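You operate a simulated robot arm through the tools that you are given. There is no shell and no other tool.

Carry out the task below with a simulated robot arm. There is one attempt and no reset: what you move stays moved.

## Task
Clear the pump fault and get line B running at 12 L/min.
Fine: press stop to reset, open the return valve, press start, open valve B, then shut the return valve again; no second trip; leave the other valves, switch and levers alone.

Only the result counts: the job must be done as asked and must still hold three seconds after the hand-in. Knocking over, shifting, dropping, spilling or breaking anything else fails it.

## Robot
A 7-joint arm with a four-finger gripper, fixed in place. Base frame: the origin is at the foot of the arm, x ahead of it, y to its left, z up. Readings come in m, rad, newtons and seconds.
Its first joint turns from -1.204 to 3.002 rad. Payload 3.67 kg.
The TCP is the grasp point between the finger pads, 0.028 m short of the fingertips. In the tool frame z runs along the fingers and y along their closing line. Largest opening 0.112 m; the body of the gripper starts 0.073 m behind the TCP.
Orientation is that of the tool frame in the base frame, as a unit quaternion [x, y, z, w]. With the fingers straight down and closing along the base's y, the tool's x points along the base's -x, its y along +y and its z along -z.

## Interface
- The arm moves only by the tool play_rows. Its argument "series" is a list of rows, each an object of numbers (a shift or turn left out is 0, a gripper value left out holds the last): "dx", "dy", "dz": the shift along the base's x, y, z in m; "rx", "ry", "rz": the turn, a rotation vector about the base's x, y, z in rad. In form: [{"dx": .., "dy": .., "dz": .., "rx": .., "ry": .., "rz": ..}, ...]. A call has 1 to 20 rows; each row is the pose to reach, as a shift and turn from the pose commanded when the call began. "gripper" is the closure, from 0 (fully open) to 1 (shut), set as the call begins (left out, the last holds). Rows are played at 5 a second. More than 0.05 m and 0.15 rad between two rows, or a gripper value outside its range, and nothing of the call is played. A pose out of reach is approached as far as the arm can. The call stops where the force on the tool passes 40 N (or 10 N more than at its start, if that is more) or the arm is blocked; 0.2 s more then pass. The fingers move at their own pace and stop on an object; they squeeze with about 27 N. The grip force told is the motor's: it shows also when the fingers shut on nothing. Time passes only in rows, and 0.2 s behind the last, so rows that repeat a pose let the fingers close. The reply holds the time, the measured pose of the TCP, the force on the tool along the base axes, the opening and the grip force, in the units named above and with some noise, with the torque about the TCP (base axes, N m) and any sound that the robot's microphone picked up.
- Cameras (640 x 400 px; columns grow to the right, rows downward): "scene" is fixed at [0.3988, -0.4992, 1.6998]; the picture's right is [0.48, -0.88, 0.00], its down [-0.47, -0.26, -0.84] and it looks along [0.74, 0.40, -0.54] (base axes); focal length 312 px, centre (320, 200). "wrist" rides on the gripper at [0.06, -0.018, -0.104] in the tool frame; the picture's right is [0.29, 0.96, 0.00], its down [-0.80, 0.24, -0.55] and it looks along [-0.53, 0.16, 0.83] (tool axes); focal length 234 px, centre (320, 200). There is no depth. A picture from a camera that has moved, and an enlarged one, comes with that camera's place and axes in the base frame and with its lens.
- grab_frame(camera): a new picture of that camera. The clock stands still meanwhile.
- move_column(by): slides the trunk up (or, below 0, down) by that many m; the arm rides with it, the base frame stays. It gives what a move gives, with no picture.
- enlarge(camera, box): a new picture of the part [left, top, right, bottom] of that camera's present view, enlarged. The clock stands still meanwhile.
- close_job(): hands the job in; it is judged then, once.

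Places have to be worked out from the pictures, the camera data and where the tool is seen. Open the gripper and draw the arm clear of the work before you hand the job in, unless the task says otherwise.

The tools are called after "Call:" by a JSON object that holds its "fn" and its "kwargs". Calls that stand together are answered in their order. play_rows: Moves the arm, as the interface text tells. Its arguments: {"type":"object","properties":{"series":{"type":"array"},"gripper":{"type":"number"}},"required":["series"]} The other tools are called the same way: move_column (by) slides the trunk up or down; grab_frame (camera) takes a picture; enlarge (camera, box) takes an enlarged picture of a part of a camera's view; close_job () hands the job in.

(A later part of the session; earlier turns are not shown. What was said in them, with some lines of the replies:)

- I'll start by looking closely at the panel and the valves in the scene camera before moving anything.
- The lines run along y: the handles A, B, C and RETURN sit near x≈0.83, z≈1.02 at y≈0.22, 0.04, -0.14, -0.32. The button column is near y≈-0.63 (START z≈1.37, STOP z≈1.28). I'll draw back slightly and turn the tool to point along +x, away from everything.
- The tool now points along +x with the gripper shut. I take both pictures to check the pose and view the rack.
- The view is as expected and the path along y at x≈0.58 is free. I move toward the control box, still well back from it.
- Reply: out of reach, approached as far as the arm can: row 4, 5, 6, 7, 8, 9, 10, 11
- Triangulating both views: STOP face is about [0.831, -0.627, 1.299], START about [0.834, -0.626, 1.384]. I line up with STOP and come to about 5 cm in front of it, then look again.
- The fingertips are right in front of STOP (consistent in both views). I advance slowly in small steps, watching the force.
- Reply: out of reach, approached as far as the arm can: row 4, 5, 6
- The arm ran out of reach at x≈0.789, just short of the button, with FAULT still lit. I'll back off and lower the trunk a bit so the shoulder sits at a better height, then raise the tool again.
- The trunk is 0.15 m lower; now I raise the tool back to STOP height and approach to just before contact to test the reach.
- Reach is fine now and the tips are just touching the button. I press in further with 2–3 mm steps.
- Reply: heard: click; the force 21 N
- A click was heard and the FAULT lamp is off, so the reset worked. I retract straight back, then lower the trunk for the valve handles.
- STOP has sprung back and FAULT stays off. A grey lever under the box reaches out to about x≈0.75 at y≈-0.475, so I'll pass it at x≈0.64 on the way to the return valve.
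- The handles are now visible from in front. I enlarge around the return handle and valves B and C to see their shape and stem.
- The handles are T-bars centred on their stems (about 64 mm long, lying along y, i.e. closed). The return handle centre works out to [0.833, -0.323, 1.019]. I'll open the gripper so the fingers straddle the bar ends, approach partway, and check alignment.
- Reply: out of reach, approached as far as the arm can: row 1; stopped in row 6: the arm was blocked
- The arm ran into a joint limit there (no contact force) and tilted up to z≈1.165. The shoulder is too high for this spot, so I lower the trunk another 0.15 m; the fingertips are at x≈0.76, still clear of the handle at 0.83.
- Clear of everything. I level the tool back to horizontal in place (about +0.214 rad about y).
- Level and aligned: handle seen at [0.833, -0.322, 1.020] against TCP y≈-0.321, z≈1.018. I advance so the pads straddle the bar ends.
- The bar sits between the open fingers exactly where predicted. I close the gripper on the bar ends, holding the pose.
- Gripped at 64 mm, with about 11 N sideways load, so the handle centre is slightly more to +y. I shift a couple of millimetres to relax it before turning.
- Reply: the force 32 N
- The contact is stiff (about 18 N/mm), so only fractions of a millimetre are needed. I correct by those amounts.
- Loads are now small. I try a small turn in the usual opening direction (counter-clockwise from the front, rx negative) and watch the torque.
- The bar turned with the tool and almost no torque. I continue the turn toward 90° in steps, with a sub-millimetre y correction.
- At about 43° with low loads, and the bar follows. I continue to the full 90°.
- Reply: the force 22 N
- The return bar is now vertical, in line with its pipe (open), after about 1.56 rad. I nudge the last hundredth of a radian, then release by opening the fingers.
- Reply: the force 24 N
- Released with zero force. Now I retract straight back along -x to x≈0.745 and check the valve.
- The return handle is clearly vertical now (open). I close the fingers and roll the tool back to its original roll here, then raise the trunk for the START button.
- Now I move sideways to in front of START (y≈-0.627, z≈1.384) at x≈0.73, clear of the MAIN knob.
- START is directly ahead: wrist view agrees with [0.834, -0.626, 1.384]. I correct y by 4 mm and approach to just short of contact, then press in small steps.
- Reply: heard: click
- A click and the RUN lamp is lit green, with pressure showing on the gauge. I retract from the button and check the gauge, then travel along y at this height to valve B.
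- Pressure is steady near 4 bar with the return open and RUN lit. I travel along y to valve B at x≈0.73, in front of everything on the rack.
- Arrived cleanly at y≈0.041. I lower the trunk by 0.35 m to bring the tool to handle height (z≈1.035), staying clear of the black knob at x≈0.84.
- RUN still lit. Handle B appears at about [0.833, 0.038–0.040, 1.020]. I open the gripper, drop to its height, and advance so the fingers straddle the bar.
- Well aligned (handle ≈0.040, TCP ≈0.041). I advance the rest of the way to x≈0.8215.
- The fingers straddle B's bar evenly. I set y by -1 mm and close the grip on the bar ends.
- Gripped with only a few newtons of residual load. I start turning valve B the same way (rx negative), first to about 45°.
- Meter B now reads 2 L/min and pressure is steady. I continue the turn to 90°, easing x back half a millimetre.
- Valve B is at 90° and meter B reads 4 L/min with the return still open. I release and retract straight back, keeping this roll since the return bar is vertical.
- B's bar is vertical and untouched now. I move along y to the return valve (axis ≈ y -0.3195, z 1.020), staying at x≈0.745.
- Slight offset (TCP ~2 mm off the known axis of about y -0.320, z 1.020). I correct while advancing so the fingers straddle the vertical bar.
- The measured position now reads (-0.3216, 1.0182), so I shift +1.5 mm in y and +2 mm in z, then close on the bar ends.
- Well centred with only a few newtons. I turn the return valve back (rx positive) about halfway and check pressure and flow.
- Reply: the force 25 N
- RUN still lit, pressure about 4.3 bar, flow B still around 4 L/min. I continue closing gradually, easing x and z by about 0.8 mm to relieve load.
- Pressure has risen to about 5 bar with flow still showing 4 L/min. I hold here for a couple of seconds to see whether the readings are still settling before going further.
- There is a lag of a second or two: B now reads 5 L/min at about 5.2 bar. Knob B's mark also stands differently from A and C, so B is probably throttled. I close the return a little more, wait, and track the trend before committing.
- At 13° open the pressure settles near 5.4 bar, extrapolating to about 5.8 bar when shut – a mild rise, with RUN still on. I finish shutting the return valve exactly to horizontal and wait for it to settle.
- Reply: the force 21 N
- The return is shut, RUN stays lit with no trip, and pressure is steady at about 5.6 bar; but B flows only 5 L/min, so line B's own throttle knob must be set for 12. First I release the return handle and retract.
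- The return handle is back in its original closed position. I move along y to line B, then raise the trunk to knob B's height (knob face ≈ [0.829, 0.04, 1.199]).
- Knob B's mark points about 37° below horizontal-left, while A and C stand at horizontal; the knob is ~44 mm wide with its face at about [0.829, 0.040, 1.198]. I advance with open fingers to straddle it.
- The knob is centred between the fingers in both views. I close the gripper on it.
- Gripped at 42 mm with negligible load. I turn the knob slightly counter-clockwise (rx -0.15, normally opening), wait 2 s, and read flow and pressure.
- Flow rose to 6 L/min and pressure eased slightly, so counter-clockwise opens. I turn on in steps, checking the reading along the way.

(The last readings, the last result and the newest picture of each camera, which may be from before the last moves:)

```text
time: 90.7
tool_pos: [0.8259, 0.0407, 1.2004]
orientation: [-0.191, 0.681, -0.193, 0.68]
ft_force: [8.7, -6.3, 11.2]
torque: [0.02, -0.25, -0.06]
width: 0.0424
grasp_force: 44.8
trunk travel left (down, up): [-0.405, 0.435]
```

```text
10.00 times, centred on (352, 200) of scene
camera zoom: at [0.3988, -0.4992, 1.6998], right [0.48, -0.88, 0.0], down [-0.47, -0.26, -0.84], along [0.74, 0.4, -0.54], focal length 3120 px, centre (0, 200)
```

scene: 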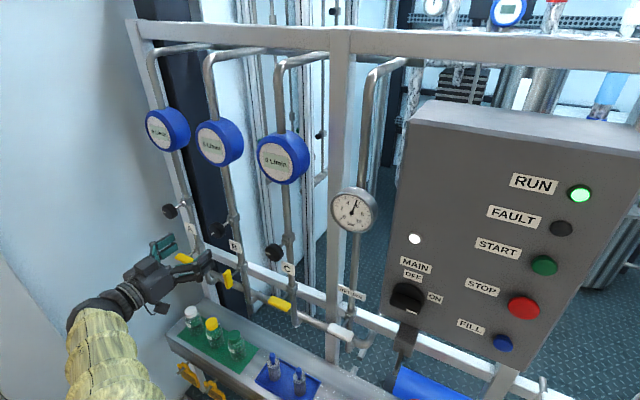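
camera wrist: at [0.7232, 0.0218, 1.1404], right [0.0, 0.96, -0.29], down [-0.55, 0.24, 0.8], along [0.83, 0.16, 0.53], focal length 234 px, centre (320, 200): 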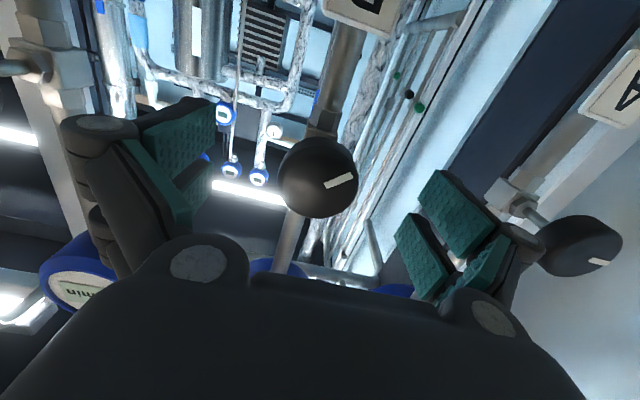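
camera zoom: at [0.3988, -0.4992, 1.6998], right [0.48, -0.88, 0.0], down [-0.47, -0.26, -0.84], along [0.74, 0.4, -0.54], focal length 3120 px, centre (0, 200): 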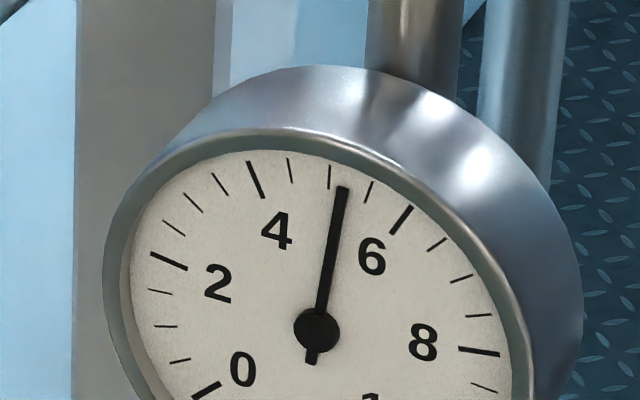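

9 L/min after about 0.55 rad in total, near 7.5 L/min per radian. I turn another 0.32 rad and let it settle.

Call:
{"fn": "play_rows", "kwargs": {"series": [{"rx": -0.1}, {"rx": -0.2}, {"rx": -0.32}, {"rx": -0.32}, {"rx": -0.32}, {"rx": -0.32}, {"rx": -0.32}, {"rx": -0.32}, {"rx": -0.32}, {"rx": -0.32}, {"rx": -0.32}, {"rx": -0.32}, {"rx": -0.32}, {"rx": -0.32}, {"rx": -0.32}]}}

Call:
{"fn": "enlarge", "kwargs": {"camera": "scene", "box": [180, 100, 260, 180]}}

Call:
{"fn": "enlarge", "kwargs": {"camera": "scene", "box": [320, 180, 384, 220]}}

```text
time: 93.9
tool_pos: [0.826, 0.0388, 1.2]
orientation: [-0.297, 0.642, -0.299, 0.641]
ft_force: [8.2, -5.1, 10.3]
torque: [-0.01, -0.19, -0.05]
width: 0.0425
grasp_force: 45.1
trunk travel left (down, up): [-0.405, 0.435]
```

```text
5.00 times, centred on (220, 140) of scene
camera zoom: at [0.3988, -0.4992, 1.6998], right [0.48, -0.88, 0.0], down [-0.47, -0.26, -0.84], along [0.74, 0.4, -0.54], focal length 1560 px, centre (820, 500)
```

zoom: 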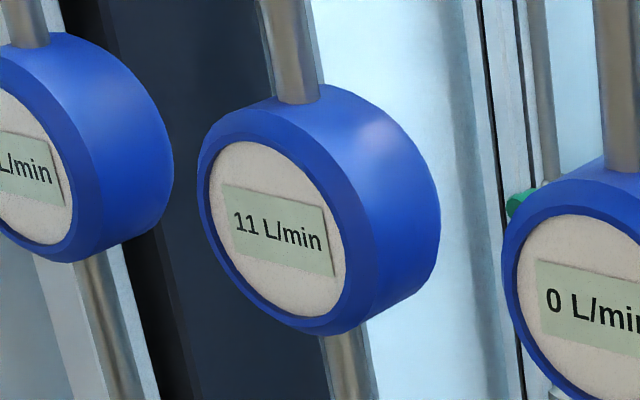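

```text
10.00 times, centred on (352, 200) of scene
camera zoom: at [0.3988, -0.4992, 1.6998], right [0.48, -0.88, 0.0], down [-0.47, -0.26, -0.84], along [0.74, 0.4, -0.54], focal length 3120 px, centre (0, 200)
```

zoom: 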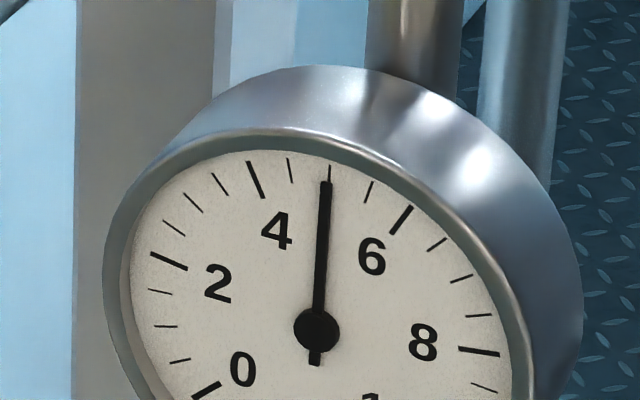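

11 L/min at ~5.0 bar. I now step in 0.04 rad increments to locate where the display flips to 12.

Call:
{"fn": "play_rows", "kwargs": {"series": [{"rx": -0.04}, {"rx": -0.04}, {"rx": -0.04}, {"rx": -0.04}, {"rx": -0.04}, {"rx": -0.04}, {"rx": -0.04}, {"rx": -0.04}, {"rx": -0.04}, {"rx": -0.04}]}}

Call:
{"fn": "enlarge", "kwargs": {"camera": "scene", "box": [180, 100, 260, 180]}}

```text
time: 96.1
tool_pos: [0.8263, 0.0401, 1.2007]
orientation: [-0.31, 0.636, -0.31, 0.635]
ft_force: [8.5, -3.6, 10.7]
torque: [-0.01, -0.23, -0.1]
width: 0.042
grasp_force: 44.7
trunk travel left (down, up): [-0.405, 0.435]
```

```text
5.00 times, centred on (220, 140) of scene
camera zoom: at [0.3988, -0.4992, 1.6998], right [0.48, -0.88, 0.0], down [-0.47, -0.26, -0.84], along [0.74, 0.4, -0.54], focal length 1560 px, centre (820, 500)
```

zoom: 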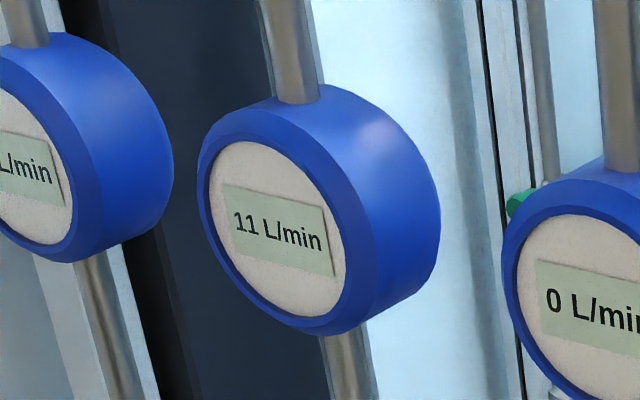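

Still 11 L/min. Another 0.04 rad and settle.

Call:
{"fn": "play_rows", "kwargs": {"series": [{"rx": -0.04}, {"rx": -0.04}, {"rx": -0.04}, {"rx": -0.04}, {"rx": -0.04}, {"rx": -0.04}, {"rx": -0.04}, {"rx": -0.04}, {"rx": -0.04}, {"rx": -0.04}]}}

Call:
{"fn": "enlarge", "kwargs": {"camera": "scene", "box": [180, 100, 260, 180]}}

```text
time: 98.3
tool_pos: [0.8267, 0.0395, 1.2003]
orientation: [-0.323, 0.629, -0.323, 0.629]
ft_force: [10.3, -8.7, 12.8]
torque: [0.0, 0.02, -0.58]
width: 0.0422
grasp_force: 44.8
trunk travel left (down, up): [-0.405, 0.435]
```

```text
5.00 times, centred on (220, 140) of scene
camera zoom: at [0.3988, -0.4992, 1.6998], right [0.48, -0.88, 0.0], down [-0.47, -0.26, -0.84], along [0.74, 0.4, -0.54], focal length 1560 px, centre (820, 500)
```

zoom: 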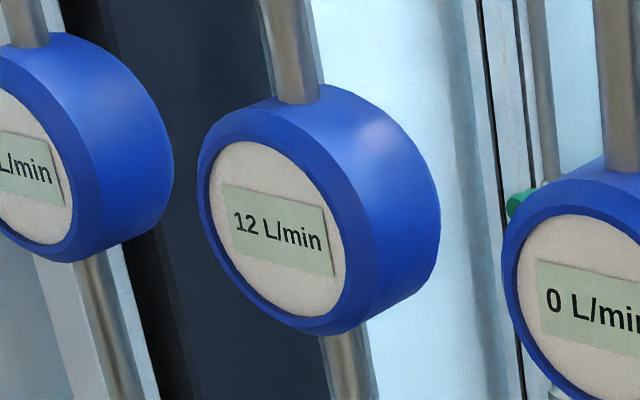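

The display flips to 12 between 0.91 and 0.95 rad, so the middle of the 12 band is about 0.07 rad past the flip. I add 0.05 rad (total ≈1.0) and let it settle.

Call:
{"fn": "play_rows", "kwargs": {"series": [{"rx": -0.025}, {"rx": -0.05}, {"rx": -0.05}, {"rx": -0.05}, {"rx": -0.05}, {"rx": -0.05}, {"rx": -0.05}, {"rx": -0.05}, {"rx": -0.05}, {"rx": -0.05}, {"rx": -0.05}, {"rx": -0.05}]}}

Call:
{"fn": "enlarge", "kwargs": {"camera": "scene", "box": [180, 100, 260, 180]}}

Call:
{"fn": "grab_frame", "kwargs": {"camera": "scene"}}

```text
time: 100.9
tool_pos: [0.8266, 0.0402, 1.1986]
orientation: [-0.339, 0.62, -0.339, 0.621]
ft_force: [6.3, -8.7, 7.1]
torque: [0.01, -0.15, -0.15]
width: 0.0422
grasp_force: 45.2
trunk travel left (down, up): [-0.405, 0.435]
```

```text
5.00 times, centred on (220, 140) of scene
camera zoom: at [0.3988, -0.4992, 1.6998], right [0.48, -0.88, 0.0], down [-0.47, -0.26, -0.84], along [0.74, 0.4, -0.54], focal length 1560 px, centre (820, 500)
```

zoom: 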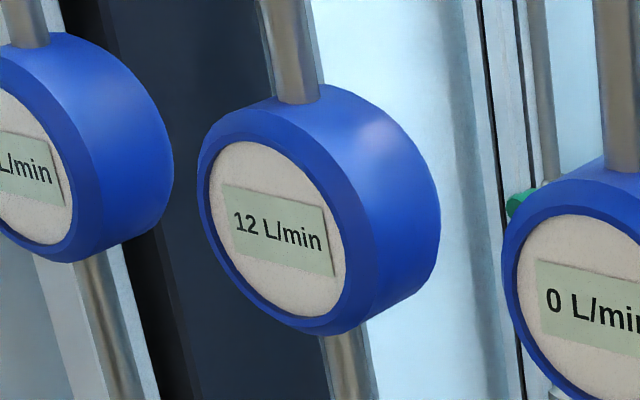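

```text
taken
```

scene: 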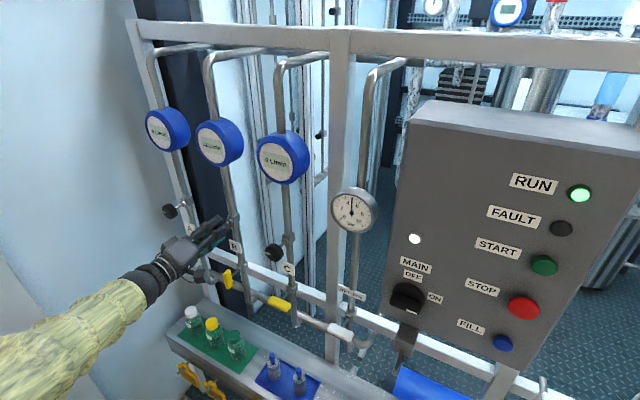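

B reads a settled 12 L/min with RUN lit and FAULT dark. I release the knob by opening the fingers partway, then retract straight back.

Call:
{"fn": "play_rows", "kwargs": {"series": [{"dx": 0}, {"dx": 0}, {"dx": 0}], "gripper": 0.35}}

Call:
{"fn": "play_rows", "kwargs": {"series": [{"dx": -0.02}, {"dx": -0.045}, {"dx": -0.075}, {"dx": -0.1}, {"dx": -0.1}]}}

Call:
{"fn": "grab_frame", "kwargs": {"camera": "scene"}}

Call:
{"fn": "enlarge", "kwargs": {"camera": "scene", "box": [180, 100, 260, 180]}}

```text
time: 101.7
tool_pos: [0.8265, 0.0416, 1.2002]
orientation: [-0.338, 0.621, -0.34, 0.62]
ft_force: [0.1, -0.4, -1.5]
torque: [0.01, -0.02, 0.02]
width: 0.0727
grasp_force: 0.1
trunk travel left (down, up): [-0.405, 0.435]
```

```text
time: 102.9
tool_pos: [0.7267, 0.0409, 1.1998]
orientation: [-0.338, 0.621, -0.34, 0.62]
ft_force: [0.3, -0.2, 0.5]
torque: [-0.04, 0.03, 0.02]
width: 0.0729
grasp_force: 0.1
trunk travel left (down, up): [-0.405, 0.435]
```

```text
taken
```

scene: 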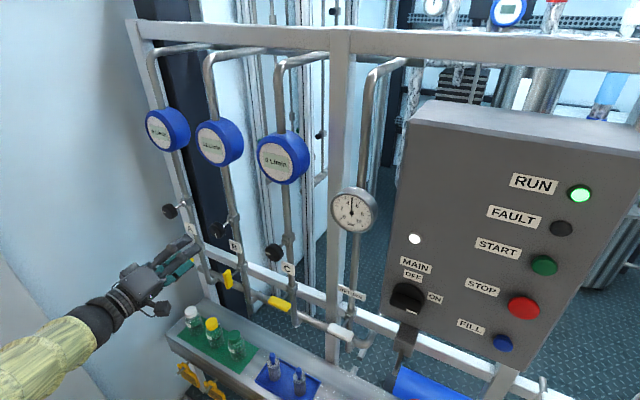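

```text
5.00 times, centred on (220, 140) of scene
camera zoom: at [0.3988, -0.4992, 1.6998], right [0.48, -0.88, 0.0], down [-0.47, -0.26, -0.84], along [0.74, 0.4, -0.54], focal length 1560 px, centre (820, 500)
```

zoom: 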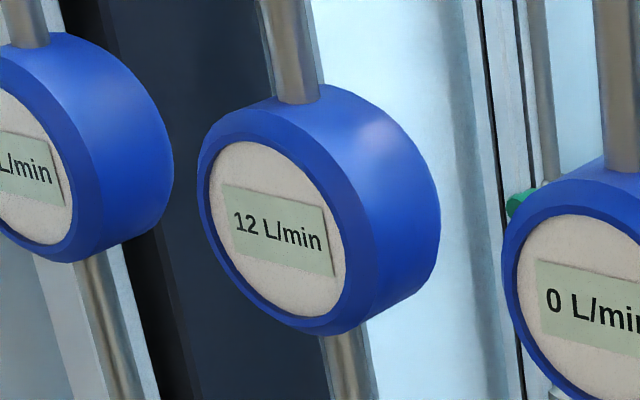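

12 L/min holds with the hand off. I open the gripper fully, draw the arm well back, and let a few seconds pass to confirm stability.

Call:
{"fn": "play_rows", "kwargs": {"series": [{"dx": -0.02, "rx": 0.1}, {"dx": -0.04, "rx": 0.2}, {"dx": -0.06, "rx": 0.3}, {"dx": -0.08, "rx": 0.4}, {"dx": -0.1, "rx": 0.5}, {"dx": -0.1, "rx": 0.6}, {"dx": -0.1, "rx": 0.7}, {"dx": -0.1, "rx": 0.8}, {"dx": -0.1, "rx": 0.9}, {"dx": -0.1, "rx": 1.0}, {"dx": -0.1, "rx": 1.0}, {"dx": -0.1, "rx": 1.0}, {"dx": -0.1, "rx": 1.0}, {"dx": -0.1, "rx": 1.0}, {"dx": -0.1, "rx": 1.0}, {"dx": -0.1, "rx": 1.0}, {"dx": -0.1, "rx": 1.0}, {"dx": -0.1, "rx": 1.0}], "gripper": 0}}

Call:
{"fn": "grab_frame", "kwargs": {"camera": "scene"}}

Call:
{"fn": "enlarge", "kwargs": {"camera": "scene", "box": [180, 100, 260, 180]}}

Call:
{"fn": "enlarge", "kwargs": {"camera": "scene", "box": [150, 180, 390, 380]}}

Call:
{"fn": "enlarge", "kwargs": {"camera": "scene", "box": [380, 160, 640, 400]}}

```text
time: 106.7
tool_pos: [0.6269, 0.0416, 1.2002]
orientation: [0.0, 0.707, 0.0, 0.707]
ft_force: [-0.6, -0.8, 0.1]
torque: [0.03, -0.02, -0.01]
width: 0.1121
grasp_force: 0.0
trunk travel left (down, up): [-0.405, 0.435]
```

```text
taken
```

scene: 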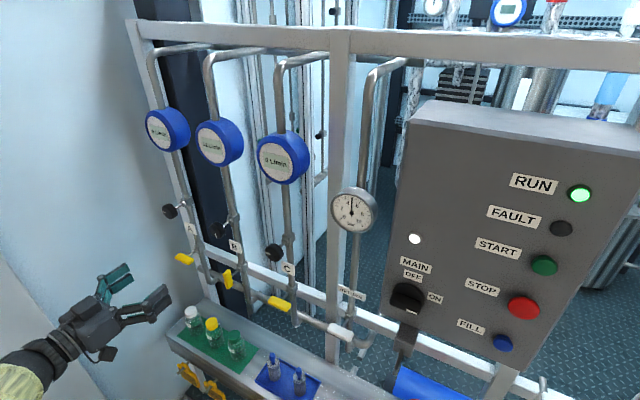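

```text
5.00 times, centred on (220, 140) of scene
camera zoom: at [0.3988, -0.4992, 1.6998], right [0.48, -0.88, 0.0], down [-0.47, -0.26, -0.84], along [0.74, 0.4, -0.54], focal length 1560 px, centre (820, 500)
```

zoom: 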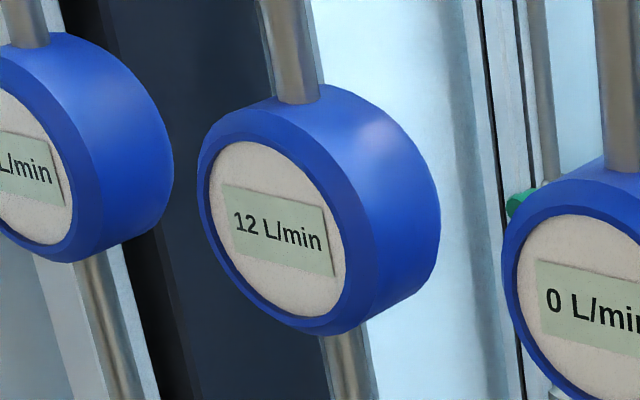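

```text
2.00 times, centred on (270, 280) of scene
camera zoom: at [0.3988, -0.4992, 1.6998], right [0.48, -0.88, 0.0], down [-0.47, -0.26, -0.84], along [0.74, 0.4, -0.54], focal length 624 px, centre (420, 40)
```

zoom: 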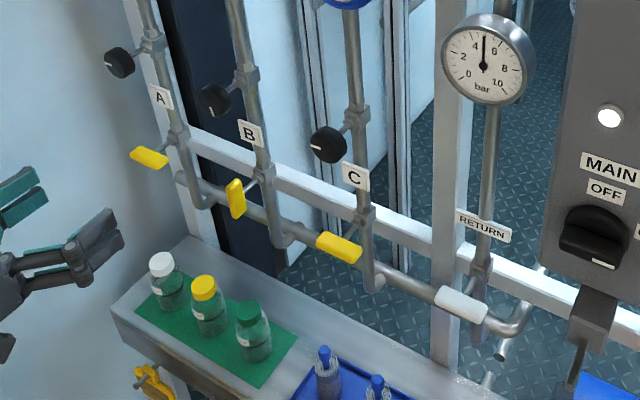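

```text
1.67 times, centred on (510, 280) of scene
camera zoom: at [0.3988, -0.4992, 1.6998], right [0.48, -0.88, 0.0], down [-0.47, -0.26, -0.84], along [0.74, 0.4, -0.54], focal length 520 px, centre (3, 67)
```

zoom: 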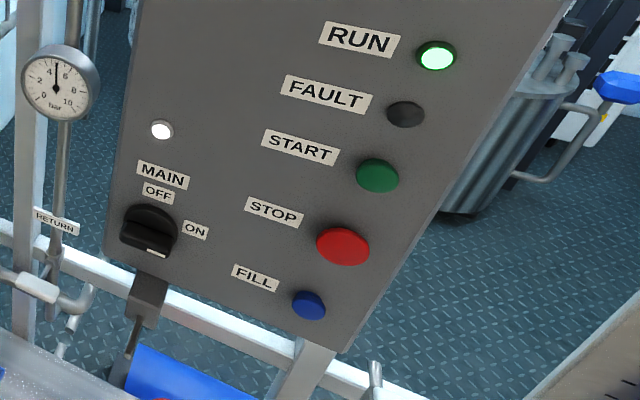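

B has stayed at 12 L/min for several seconds. RUN is lit, FAULT is off, the gauge reads about 5 bar and the return is shut. A, C, MAIN and the lever look unchanged, and the arm is clear with the gripper open. I'm handing in.

Call:
{"fn": "close_job", "kwargs": {}}

```text
The job is handed in.
```

The pump fault is cleared and line B is running at 12 L/min. The RUN lamp is lit and the pressure is about 5 bar. The pump did not trip again.

I followed your order: STOP to reset, return valve open, START, valve B open, return valve shut.

**Extra adjustment:** I also turned line B's own throttle knob, which wasn't in your steps. With valve B fully open and the return shut, B only reached 5 L/min. I turned the knob about 1 rad counter-clockwise from the front, until the meter read a steady 12. The meter shows whole litres only, so the true flow may be a few tenths off.

I left valves A and C and their knobs, the MAIN switch, FILL and the grey lever alone. The arm is drawn back with the gripper open.
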